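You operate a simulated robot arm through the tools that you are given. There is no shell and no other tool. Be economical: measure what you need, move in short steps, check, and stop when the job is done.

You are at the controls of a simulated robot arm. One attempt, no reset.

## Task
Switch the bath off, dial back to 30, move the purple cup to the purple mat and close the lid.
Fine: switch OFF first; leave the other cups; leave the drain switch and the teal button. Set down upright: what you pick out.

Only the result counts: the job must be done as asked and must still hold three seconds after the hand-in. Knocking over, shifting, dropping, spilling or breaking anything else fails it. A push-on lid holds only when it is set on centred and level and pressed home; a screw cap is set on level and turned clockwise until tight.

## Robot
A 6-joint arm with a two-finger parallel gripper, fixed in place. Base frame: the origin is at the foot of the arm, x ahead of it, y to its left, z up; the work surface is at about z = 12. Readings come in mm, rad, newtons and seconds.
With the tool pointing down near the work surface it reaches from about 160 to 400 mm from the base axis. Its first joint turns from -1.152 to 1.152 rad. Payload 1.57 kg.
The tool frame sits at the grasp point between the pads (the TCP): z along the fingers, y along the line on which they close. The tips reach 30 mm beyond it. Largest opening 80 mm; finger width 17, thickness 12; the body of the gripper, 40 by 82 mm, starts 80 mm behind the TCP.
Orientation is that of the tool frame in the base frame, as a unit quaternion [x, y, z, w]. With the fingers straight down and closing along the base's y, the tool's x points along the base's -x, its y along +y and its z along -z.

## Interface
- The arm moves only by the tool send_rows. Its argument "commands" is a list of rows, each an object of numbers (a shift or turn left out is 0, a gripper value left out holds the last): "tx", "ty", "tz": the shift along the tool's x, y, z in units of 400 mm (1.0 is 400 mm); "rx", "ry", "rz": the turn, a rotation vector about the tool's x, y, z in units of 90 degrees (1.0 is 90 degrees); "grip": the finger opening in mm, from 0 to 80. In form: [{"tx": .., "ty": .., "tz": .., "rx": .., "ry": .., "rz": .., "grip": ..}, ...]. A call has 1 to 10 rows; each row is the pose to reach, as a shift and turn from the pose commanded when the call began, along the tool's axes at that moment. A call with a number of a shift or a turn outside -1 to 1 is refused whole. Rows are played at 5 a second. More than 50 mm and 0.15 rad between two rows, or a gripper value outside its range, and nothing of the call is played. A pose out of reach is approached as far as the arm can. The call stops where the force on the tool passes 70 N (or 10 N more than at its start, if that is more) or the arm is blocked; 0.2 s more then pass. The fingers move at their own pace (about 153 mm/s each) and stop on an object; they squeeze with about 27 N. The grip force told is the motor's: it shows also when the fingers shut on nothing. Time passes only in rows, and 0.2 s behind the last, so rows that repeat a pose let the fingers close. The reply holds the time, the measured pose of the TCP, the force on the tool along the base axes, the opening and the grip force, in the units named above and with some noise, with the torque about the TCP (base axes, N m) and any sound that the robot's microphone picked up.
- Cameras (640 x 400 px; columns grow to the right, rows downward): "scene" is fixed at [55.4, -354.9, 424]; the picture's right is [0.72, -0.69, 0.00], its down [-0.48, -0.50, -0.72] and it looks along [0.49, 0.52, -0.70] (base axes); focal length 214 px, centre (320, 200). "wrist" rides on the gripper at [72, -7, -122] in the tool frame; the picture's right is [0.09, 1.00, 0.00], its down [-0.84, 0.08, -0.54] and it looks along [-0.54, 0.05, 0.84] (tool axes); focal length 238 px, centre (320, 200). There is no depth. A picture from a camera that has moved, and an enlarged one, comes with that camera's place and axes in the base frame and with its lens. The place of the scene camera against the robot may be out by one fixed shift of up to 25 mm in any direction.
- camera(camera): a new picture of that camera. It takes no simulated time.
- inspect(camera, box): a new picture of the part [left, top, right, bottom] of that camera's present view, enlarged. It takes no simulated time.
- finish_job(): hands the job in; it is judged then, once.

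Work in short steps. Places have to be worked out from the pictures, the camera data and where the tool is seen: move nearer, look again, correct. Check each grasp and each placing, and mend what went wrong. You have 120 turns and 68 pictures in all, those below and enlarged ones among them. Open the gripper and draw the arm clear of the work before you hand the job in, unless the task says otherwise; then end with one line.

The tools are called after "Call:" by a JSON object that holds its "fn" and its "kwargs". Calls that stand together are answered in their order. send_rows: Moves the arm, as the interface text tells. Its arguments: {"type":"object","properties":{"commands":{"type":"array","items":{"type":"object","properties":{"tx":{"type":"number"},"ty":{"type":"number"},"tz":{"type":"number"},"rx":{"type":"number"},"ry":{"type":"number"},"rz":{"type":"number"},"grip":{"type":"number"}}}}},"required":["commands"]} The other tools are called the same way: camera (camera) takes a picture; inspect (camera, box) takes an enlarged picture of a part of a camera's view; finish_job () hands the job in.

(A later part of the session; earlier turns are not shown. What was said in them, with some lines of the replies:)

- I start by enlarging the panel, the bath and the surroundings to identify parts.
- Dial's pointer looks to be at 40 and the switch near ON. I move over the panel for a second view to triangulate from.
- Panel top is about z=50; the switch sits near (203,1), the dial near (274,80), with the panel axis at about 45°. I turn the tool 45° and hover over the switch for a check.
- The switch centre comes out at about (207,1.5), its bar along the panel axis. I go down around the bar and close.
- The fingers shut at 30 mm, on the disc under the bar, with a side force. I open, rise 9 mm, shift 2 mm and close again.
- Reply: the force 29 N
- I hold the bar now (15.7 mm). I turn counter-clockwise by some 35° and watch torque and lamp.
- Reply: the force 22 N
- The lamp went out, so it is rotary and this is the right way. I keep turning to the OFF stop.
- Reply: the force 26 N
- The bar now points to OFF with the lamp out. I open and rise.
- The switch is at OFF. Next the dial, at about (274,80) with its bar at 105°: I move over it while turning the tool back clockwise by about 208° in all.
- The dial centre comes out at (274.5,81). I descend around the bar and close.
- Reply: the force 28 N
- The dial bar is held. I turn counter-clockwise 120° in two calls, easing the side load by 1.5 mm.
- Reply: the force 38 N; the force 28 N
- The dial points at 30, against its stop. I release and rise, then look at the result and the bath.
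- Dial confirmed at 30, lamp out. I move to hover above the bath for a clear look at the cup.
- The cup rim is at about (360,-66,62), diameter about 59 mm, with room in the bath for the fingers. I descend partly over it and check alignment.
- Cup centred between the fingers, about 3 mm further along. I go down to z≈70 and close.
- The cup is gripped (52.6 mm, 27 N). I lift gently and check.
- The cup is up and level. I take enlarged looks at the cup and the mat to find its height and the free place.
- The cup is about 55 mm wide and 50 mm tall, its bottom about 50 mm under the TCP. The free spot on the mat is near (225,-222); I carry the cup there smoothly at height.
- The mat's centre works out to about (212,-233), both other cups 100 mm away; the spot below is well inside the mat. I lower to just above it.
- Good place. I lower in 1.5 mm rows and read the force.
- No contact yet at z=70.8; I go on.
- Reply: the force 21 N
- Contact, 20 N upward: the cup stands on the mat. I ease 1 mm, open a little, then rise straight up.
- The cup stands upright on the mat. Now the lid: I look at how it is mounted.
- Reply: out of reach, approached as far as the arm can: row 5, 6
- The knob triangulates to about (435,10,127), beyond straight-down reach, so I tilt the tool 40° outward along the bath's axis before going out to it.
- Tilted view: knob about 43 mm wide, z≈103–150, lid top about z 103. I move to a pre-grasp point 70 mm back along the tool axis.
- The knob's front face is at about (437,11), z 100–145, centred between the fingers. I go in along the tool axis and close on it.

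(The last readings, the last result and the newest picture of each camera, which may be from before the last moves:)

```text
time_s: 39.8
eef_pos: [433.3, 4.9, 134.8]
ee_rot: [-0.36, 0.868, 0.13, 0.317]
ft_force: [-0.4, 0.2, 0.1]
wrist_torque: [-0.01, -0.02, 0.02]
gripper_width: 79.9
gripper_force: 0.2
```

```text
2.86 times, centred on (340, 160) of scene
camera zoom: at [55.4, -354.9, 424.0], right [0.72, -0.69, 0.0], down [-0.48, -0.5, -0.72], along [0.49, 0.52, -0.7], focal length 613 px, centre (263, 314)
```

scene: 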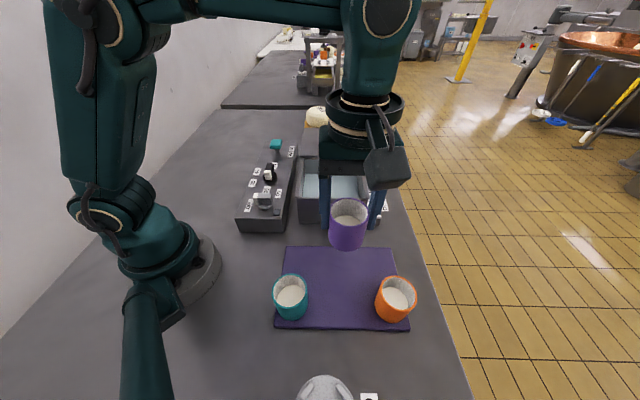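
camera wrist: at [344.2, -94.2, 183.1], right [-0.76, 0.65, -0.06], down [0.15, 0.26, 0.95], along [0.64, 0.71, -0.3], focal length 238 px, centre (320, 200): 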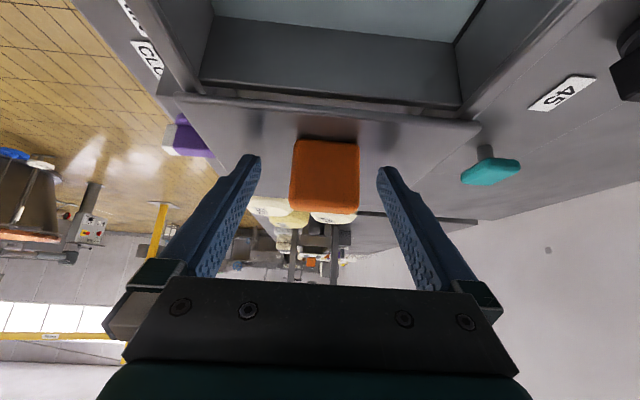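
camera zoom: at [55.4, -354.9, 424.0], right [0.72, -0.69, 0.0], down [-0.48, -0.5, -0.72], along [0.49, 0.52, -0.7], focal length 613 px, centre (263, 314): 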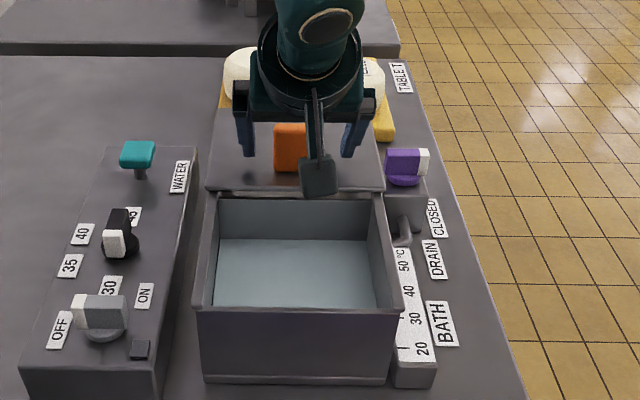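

Fingertips reach about to the knob's middle; I advance 8 mm more, shift 3 mm to centre, and close.

Call:
{"fn": "send_rows", "kwargs": {"commands": [{"tx": -0.0153, "ty": 0.007, "tz": 0.0129}, {"tx": -0.0153, "ty": 0.007, "tz": 0.0129, "grip": 30}, {"tx": -0.0153, "ty": 0.007, "tz": 0.0129, "grip": 30}, {"tx": -0.0153, "ty": 0.007, "tz": 0.0129, "grip": 30}]}}

Call:
{"fn": "camera", "kwargs": {"camera": "wrist"}}

```text
time_s: 40.8
eef_pos: [435.8, 11.8, 135.0]
ee_rot: [-0.361, 0.867, 0.133, 0.316]
ft_force: [-5.9, 1.6, 3.5]
wrist_torque: [0.2, -0.11, -0.24]
gripper_width: 41.6
gripper_force: 45.2
```

```text
26 pictures are left
camera wrist: at [347.1, -87.5, 183.0], right [-0.76, 0.65, -0.06], down [0.15, 0.26, 0.95], along [0.64, 0.71, -0.3], focal length 238 px, centre (320, 200)
```

wrist: 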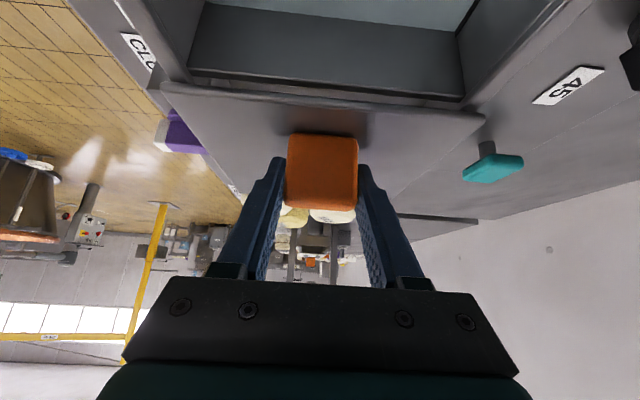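

The knob is held (41.6 mm). I try a gentle 16 mm horizontal pull toward the bath and read the forces.

Call:
{"fn": "send_rows", "kwargs": {"commands": [{"tx": 0.0096, "tz": -0.008}, {"tx": 0.0192, "tz": -0.016}, {"tx": 0.0306, "tz": -0.0257}, {"tx": 0.0306, "tz": -0.0257}]}}

Call:
{"fn": "camera", "kwargs": {"camera": "wrist"}}

Call:
{"fn": "inspect", "kwargs": {"camera": "scene", "box": [285, 90, 395, 230]}}

```text
time_s: 41.8
eef_pos: [425.2, 0.8, 135.1]
ee_rot: [-0.361, 0.869, 0.131, 0.313]
ft_force: [1.0, -2.6, -28.1]
wrist_torque: [0.43, -0.56, 0.04]
gripper_width: 42.0
gripper_force: 45.5
```

```text
25 pictures are left
camera wrist: at [336.3, -98.3, 183.6], right [-0.76, 0.65, -0.06], down [0.16, 0.26, 0.95], along [0.64, 0.71, -0.3], focal length 238 px, centre (320, 200)
```

wrist: 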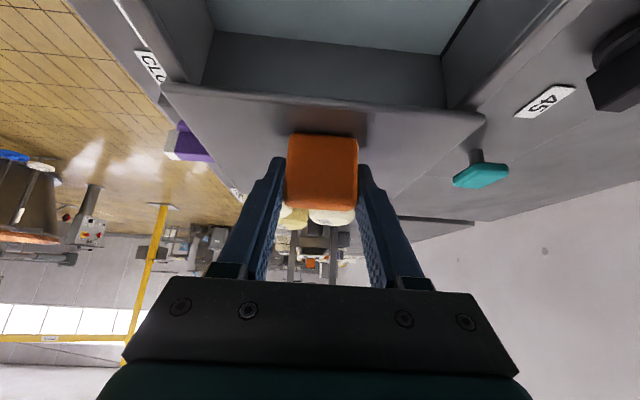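

```text
2.86 times, centred on (340, 160) of scene
camera zoom: at [55.5, -354.9, 424.0], right [0.72, -0.69, 0.0], down [-0.48, -0.5, -0.72], along [0.49, 0.52, -0.7], focal length 613 px, centre (263, 314)
```

zoom: 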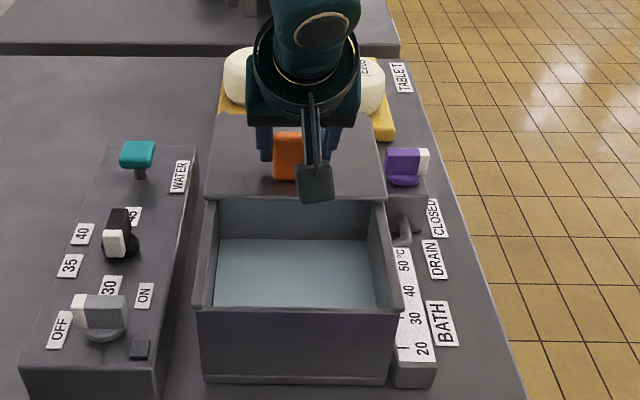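

The lid slides with me, with a downward load of 28 N on the tool. I continue 32 mm, letting the tool down about 1 mm.

Call:
{"fn": "send_rows", "kwargs": {"commands": [{"tx": 0.0165, "tz": -0.011}, {"tx": 0.032, "tz": -0.024}, {"tx": 0.0473, "tz": -0.037}, {"tx": 0.0629, "tz": -0.0495}, {"tx": 0.0629, "tz": -0.0495}]}}

Call:
{"fn": "inspect", "kwargs": {"camera": "scene", "box": [285, 90, 395, 230]}}

```text
time_s: 43.0
eef_pos: [403.2, -21.5, 134.7]
ee_rot: [-0.362, 0.867, 0.134, 0.315]
ft_force: [-4.2, 4.4, -28.2]
wrist_torque: [0.14, -0.61, 0.07]
gripper_width: 41.9
gripper_force: 45.4
```

```text
2.86 times, centred on (340, 160) of scene
camera zoom: at [55.5, -354.9, 424.0], right [0.72, -0.69, 0.0], down [-0.48, -0.5, -0.72], along [0.49, 0.52, -0.7], focal length 613 px, centre (263, 314)
```

zoom: 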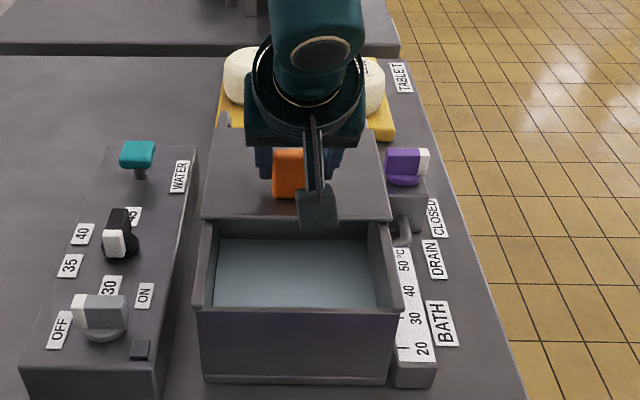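

Sliding well. I carry on 45 mm, down another 1.5 mm to ease the load.

Call:
{"fn": "send_rows", "kwargs": {"commands": [{"tx": 0.0185, "tz": -0.0125}, {"tx": 0.0365, "tz": -0.027}, {"tx": 0.0555, "tz": -0.042}, {"tx": 0.0735, "tz": -0.056}, {"tx": 0.0886, "tz": -0.0695}, {"tx": 0.0886, "tz": -0.0695}]}}

Call:
{"fn": "inspect", "kwargs": {"camera": "scene", "box": [285, 90, 395, 230]}}

```text
time_s: 44.4
eef_pos: [371.1, -51.5, 135.6]
ee_rot: [-0.36, 0.867, 0.131, 0.318]
ft_force: [-8.1, 8.6, 9.7]
wrist_torque: [0.9, -0.61, 0.16]
gripper_width: 41.7
gripper_force: 44.9
```

```text
2.86 times, centred on (340, 160) of scene
camera zoom: at [55.3, -354.9, 424.1], right [0.72, -0.69, 0.0], down [-0.48, -0.5, -0.72], along [0.49, 0.52, -0.7], focal length 613 px, centre (263, 314)
```

zoom: 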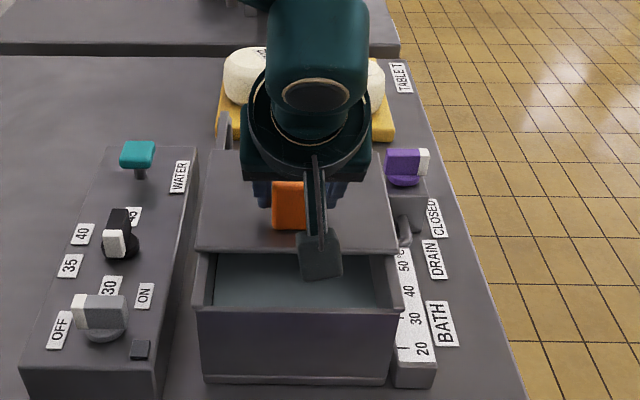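

Further 45 mm at constant height.

Call:
{"fn": "send_rows", "kwargs": {"commands": [{"tx": 0.0173, "tz": -0.0145}, {"tx": 0.0345, "tz": -0.029}, {"tx": 0.052, "tz": -0.0435}, {"tx": 0.069, "tz": -0.058}, {"tx": 0.0862, "tz": -0.0723}, {"tx": 0.0862, "tz": -0.0723}]}}

Call:
{"fn": "inspect", "kwargs": {"camera": "scene", "box": [285, 90, 395, 230]}}

```text
time_s: 45.8
eef_pos: [341.1, -84.7, 134.7]
ee_rot: [-0.36, 0.868, 0.129, 0.316]
ft_force: [-1.5, 2.9, 16.2]
wrist_torque: [0.89, -0.7, 0.05]
gripper_width: 41.9
gripper_force: 46.0
```

```text
2.86 times, centred on (340, 160) of scene
camera zoom: at [55.3, -354.9, 424.1], right [0.72, -0.69, 0.0], down [-0.48, -0.5, -0.72], along [0.49, 0.52, -0.7], focal length 613 px, centre (263, 314)
```

zoom: 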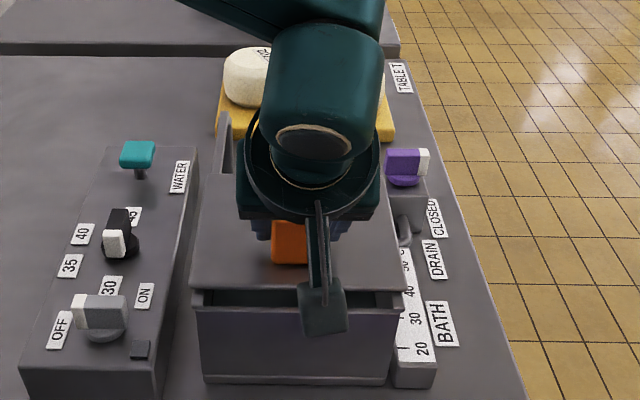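

Nearly there: about 20 mm left. I pull in 4 mm rows to the stop.

Call:
{"fn": "send_rows", "kwargs": {"commands": [{"tx": 0.0077, "tz": -0.0064}, {"tx": 0.0153, "tz": -0.0129}, {"tx": 0.023, "tz": -0.0193}, {"tx": 0.0306, "tz": -0.0257}, {"tx": 0.0383, "tz": -0.0321}, {"tx": 0.0383, "tz": -0.0321}]}}

Call:
{"fn": "inspect", "kwargs": {"camera": "scene", "box": [285, 90, 395, 230]}}

```text
time_s: 47.2
eef_pos: [328.1, -96.6, 135.9]
ee_rot: [-0.36, 0.867, 0.134, 0.317]
ft_force: [19.4, 25.2, -5.6]
wrist_torque: [-0.28, -0.4, -0.2]
gripper_width: 42.2
gripper_force: 44.4
```

```text
2.86 times, centred on (340, 160) of scene
camera zoom: at [55.4, -354.9, 424.1], right [0.72, -0.69, 0.0], down [-0.48, -0.5, -0.72], along [0.49, 0.52, -0.7], focal length 613 px, centre (263, 314)
```

zoom: 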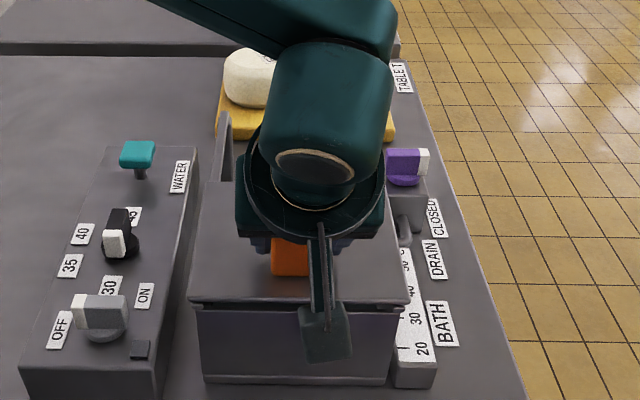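

The lid front now covers the bath's front wall, with 32 N of resistance: the end stop. I nudge 3 mm more, then open and back out along the tool axis.

Call:
{"fn": "send_rows", "kwargs": {"commands": [{"tx": 0.0058, "tz": -0.0048}, {"tx": 0.0058, "tz": -0.0048}]}}

Call:
{"fn": "send_rows", "kwargs": {"commands": [{"grip": 80}, {"grip": 80}, {"grip": 80}, {"tz": -0.06}, {"tz": -0.14}, {"tz": -0.24}, {"tz": -0.24}]}}

Call:
{"fn": "camera", "kwargs": {"camera": "wrist"}}

Call:
{"fn": "inspect", "kwargs": {"camera": "scene", "box": [285, 90, 395, 230]}}

```text
time_s: 47.8
eef_pos: [324.2, -99.6, 135.1]
ee_rot: [-0.36, 0.867, 0.133, 0.318]
ft_force: [22.8, 23.6, -4.7]
wrist_torque: [-0.17, -0.07, 0.02]
gripper_width: 42.0
gripper_force: 45.4
```

```text
time_s: 49.4
eef_pos: [281.7, -144.1, 207.0]
ee_rot: [-0.361, 0.868, 0.131, 0.315]
ft_force: [-0.3, -0.5, -0.3]
wrist_torque: [0.01, -0.02, 0.05]
gripper_width: 80.0
gripper_force: 0.1
```

```text
19 pictures are left
camera wrist: at [193.0, -243.8, 255.2], right [-0.75, 0.65, -0.06], down [0.15, 0.26, 0.95], along [0.64, 0.71, -0.3], focal length 238 px, centre (320, 200)
```

wrist: 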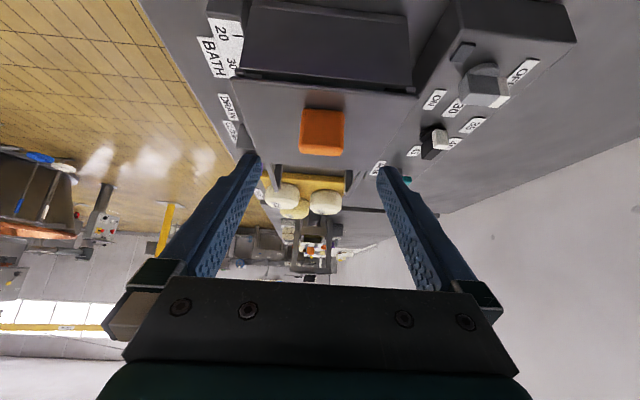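

```text
2.86 times, centred on (340, 160) of scene
camera zoom: at [55.4, -354.9, 424.0], right [0.72, -0.69, 0.0], down [-0.48, -0.5, -0.72], along [0.49, 0.52, -0.7], focal length 613 px, centre (263, 314)
```

zoom: 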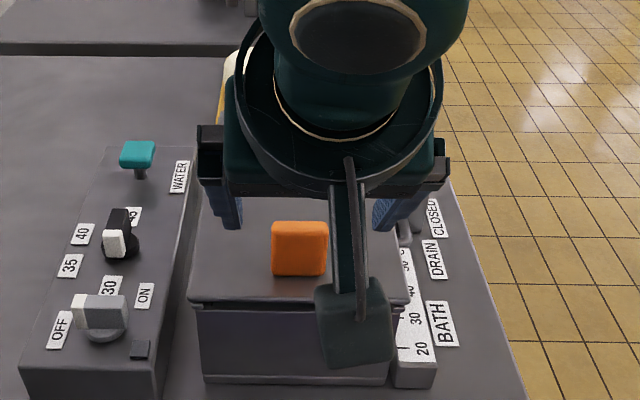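

Released. I draw the arm well clear to inspect the lid seating unobstructed.

Call:
{"fn": "send_rows", "kwargs": {"commands": [{"tz": -0.08, "ry": 0.09}, {"tz": -0.14, "ry": 0.18, "tx": 0.04}, {"tz": -0.18, "ry": 0.27, "tx": 0.06}, {"tz": -0.2, "ry": 0.36, "tx": 0.06}, {"tz": -0.2, "ry": 0.444, "tx": 0.06}, {"tz": -0.2, "ry": 0.444, "tx": 0.06}]}}

Call:
{"fn": "camera", "kwargs": {"camera": "wrist"}}

Call:
{"fn": "camera", "kwargs": {"camera": "scene"}}

```text
time_s: 50.8
eef_pos: [231.0, -193.7, 254.6]
ee_rot: [-0.384, 0.923, 0.0, -0.002]
ft_force: [0.0, 0.4, 0.2]
wrist_torque: [-0.02, 0.01, -0.04]
gripper_width: 80.1
gripper_force: 0.1
```

```text
17 pictures are left
camera wrist: at [185.8, -248.5, 377.2], right [-0.77, 0.64, 0.0], down [0.54, 0.65, 0.54], along [0.35, 0.42, -0.84], focal length 238 px, centre (320, 200)
```

wrist: 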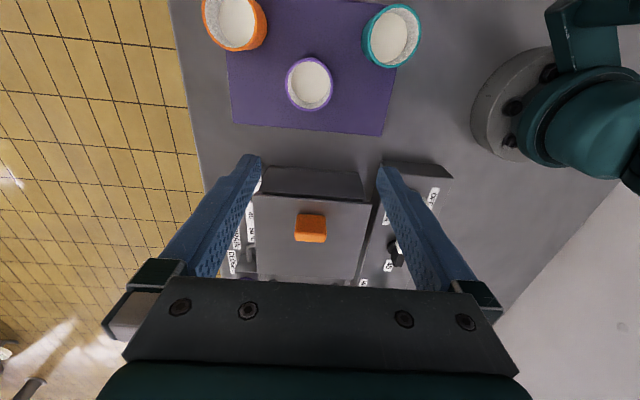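

```text
16 pictures are left
```

scene: 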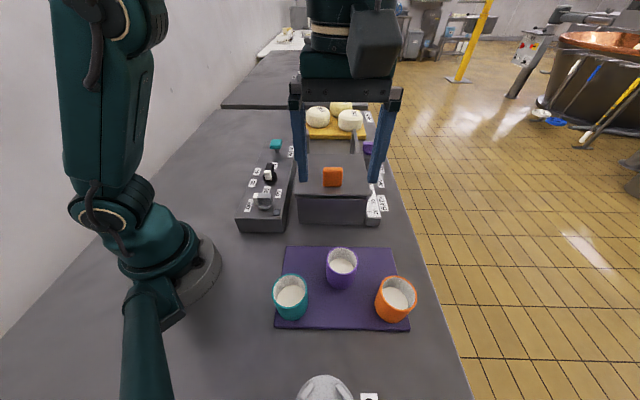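

Call:
{"fn": "inspect", "kwargs": {"camera": "wrist", "box": [240, 150, 400, 290]}}

Call:
{"fn": "inspect", "kwargs": {"camera": "scene", "box": [290, 160, 390, 235]}}

```text
2.86 times, centred on (320, 220) of wrist
camera zoom: at [185.8, -248.5, 377.2], right [-0.77, 0.64, 0.0], down [0.54, 0.65, 0.54], along [0.35, 0.42, -0.84], focal length 681 px, centre (320, 143)
```

zoom: 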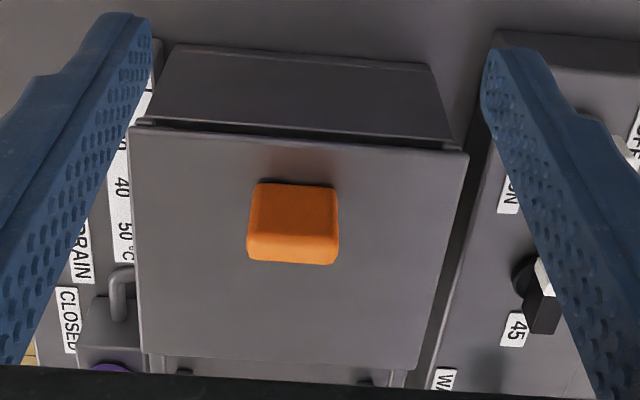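

```text
5.33 times, centred on (340, 198) of scene
camera zoom: at [55.4, -354.9, 424.0], right [0.72, -0.69, 0.0], down [-0.48, -0.5, -0.72], along [0.49, 0.52, -0.7], focal length 1144 px, centre (213, 213)
```

zoom: 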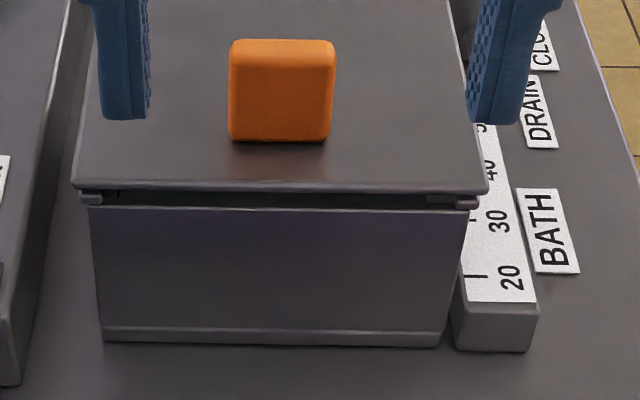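

The lid reaches the front wall. To be sure it is fully home, I'll push the knob from behind with closed fingers; first I move above and behind it.

Call:
{"fn": "send_rows", "kwargs": {"commands": [{"tx": -0.09, "tz": 0.05, "grip": 0}, {"tx": -0.18, "tz": 0.1}, {"tx": -0.27, "tz": 0.149}, {"tx": -0.36, "tz": 0.149}, {"tx": -0.44, "tz": 0.149}, {"tx": -0.44, "tz": 0.149}]}}

Call:
{"fn": "inspect", "kwargs": {"camera": "wrist", "box": [220, 50, 420, 200]}}

```text
time_s: 52.2
eef_pos: [353.7, -69.1, 194.6]
ee_rot: [-0.383, 0.924, 0.001, 0.0]
ft_force: [0.5, 1.4, -0.2]
wrist_torque: [0.03, -0.01, 0.0]
gripper_width: 0.2
gripper_force: 20.6
```

```text
2.67 times, centred on (320, 125) of wrist
camera zoom: at [308.5, -124.5, 317.3], right [-0.77, 0.64, 0.0], down [0.54, 0.65, 0.54], along [0.35, 0.42, -0.84], focal length 636 px, centre (320, 400)
```

zoom: 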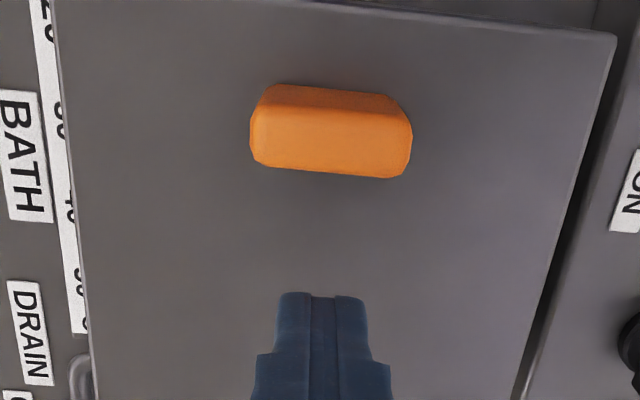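

The knob's back face is near s≈172 along the bath axis, with my fingers 20 mm behind. I lower behind it and push gently.

Call:
{"fn": "send_rows", "kwargs": {"commands": [{"tz": 0.06}, {"tz": 0.118}, {"tz": 0.118}, {"tx": 0.02, "tz": 0.118}, {"tx": 0.035, "tz": 0.118}, {"tx": 0.045, "tz": 0.118}, {"tx": 0.05, "tz": 0.118}]}}

```text
time_s: 53.8
eef_pos: [341.6, -83.5, 147.3]
ee_rot: [-0.384, 0.923, 0.0, 0.0]
ft_force: [-0.3, 0.3, 0.4]
wrist_torque: [0.03, -0.03, -0.02]
gripper_width: 0.0
gripper_force: 21.5
```

Call:
{"fn": "send_rows", "kwargs": {"commands": [{"tx": 0.005}, {"tx": 0.01}, {"tx": 0.015}, {"tx": 0.015}]}}

```text
time_s: 54.8
eef_pos: [338.6, -87.6, 147.3]
ee_rot: [-0.385, 0.923, 0.002, 0.005]
ft_force: [21.7, 23.8, -5.3]
wrist_torque: [-0.26, -0.32, -0.09]
gripper_width: 0.0
gripper_force: 20.3
```

Contact, 32 N. I push 4 mm further to see whether it yields.

Call:
{"fn": "send_rows", "kwargs": {"commands": [{"tx": 0.004}, {"tx": 0.008}, {"tx": 0.011}, {"tx": 0.011}]}}

```text
time_s: 55.8
eef_pos: [338.6, -85.3, 148.6]
ee_rot: [-0.384, 0.923, 0.002, 0.012]
ft_force: [38.9, 36.4, 11.0]
wrist_torque: [-0.04, 0.0, -0.11]
gripper_width: 0.0
gripper_force: 21.3
```

It does not yield at 53 N: the lid is firmly at its stop. I back off, rise and draw clear, then check everything once more.

Call:
{"fn": "send_rows", "kwargs": {"commands": [{"tx": -0.04}, {"tx": -0.05}, {"tx": -0.05, "tz": -0.06}, {"tx": -0.05, "tz": -0.125, "grip": 40}, {"tx": 0.04, "tz": -0.17}, {"tx": 0.14, "tz": -0.22}, {"tx": 0.22, "tz": -0.26}, {"tx": 0.3, "tz": -0.3}, {"tx": 0.3, "tz": -0.3}]}}

Call:
{"fn": "camera", "kwargs": {"camera": "wrist"}}

Call:
{"fn": "camera", "kwargs": {"camera": "scene"}}

Call:
{"fn": "inspect", "kwargs": {"camera": "scene", "box": [230, 130, 400, 240]}}

```text
time_s: 57.8
eef_pos: [247.5, -173.1, 267.0]
ee_rot: [-0.383, 0.924, 0.0, 0.0]
ft_force: [-0.2, -0.3, 0.1]
wrist_torque: [0.0, -0.01, 0.05]
gripper_width: 40.2
gripper_force: 0.1
```

```text
12 pictures are left
camera wrist: at [201.4, -228.3, 389.7], right [-0.77, 0.64, 0.0], down [0.54, 0.65, 0.54], along [0.35, 0.42, -0.84], focal length 238 px, centre (320, 200)
```

wrist: 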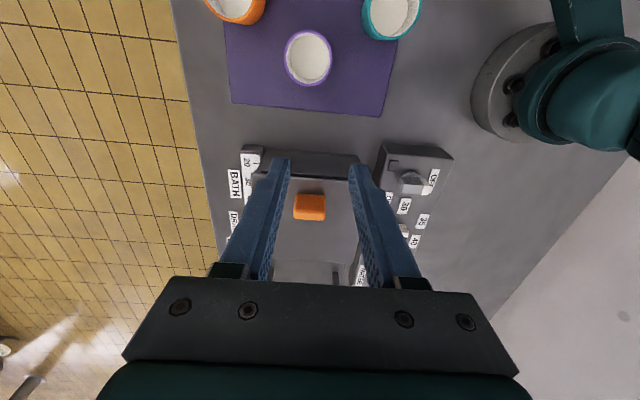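

```text
11 pictures are left
```

scene: 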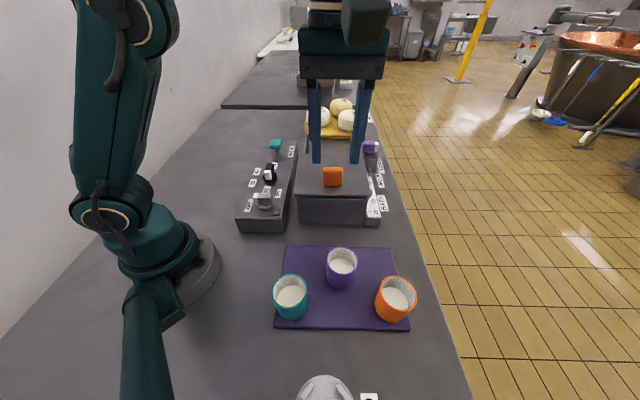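

```text
3.64 times, centred on (315, 185) of scene
camera zoom: at [55.4, -354.9, 424.0], right [0.72, -0.69, 0.0], down [-0.48, -0.5, -0.72], along [0.49, 0.52, -0.7], focal length 780 px, centre (338, 254)
```

zoom: 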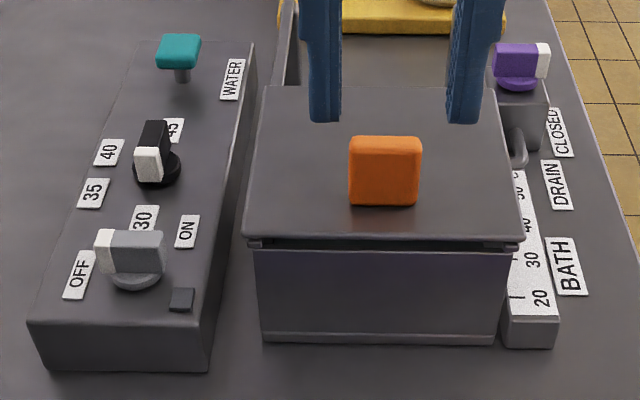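

Everything shows as asked: switch at OFF with the lamp out, dial at 30, purple cup upright on the mat, lid closed, drain and button untouched, arm clear. I hand the job in.

Call:
{"fn": "finish_job", "kwargs": {}}

```text
The job is handed in.
```

The job is handed in: the bath is off, the dial is at 30, the purple cup stands upright on the purple mat, and the lid is closed against its stop.
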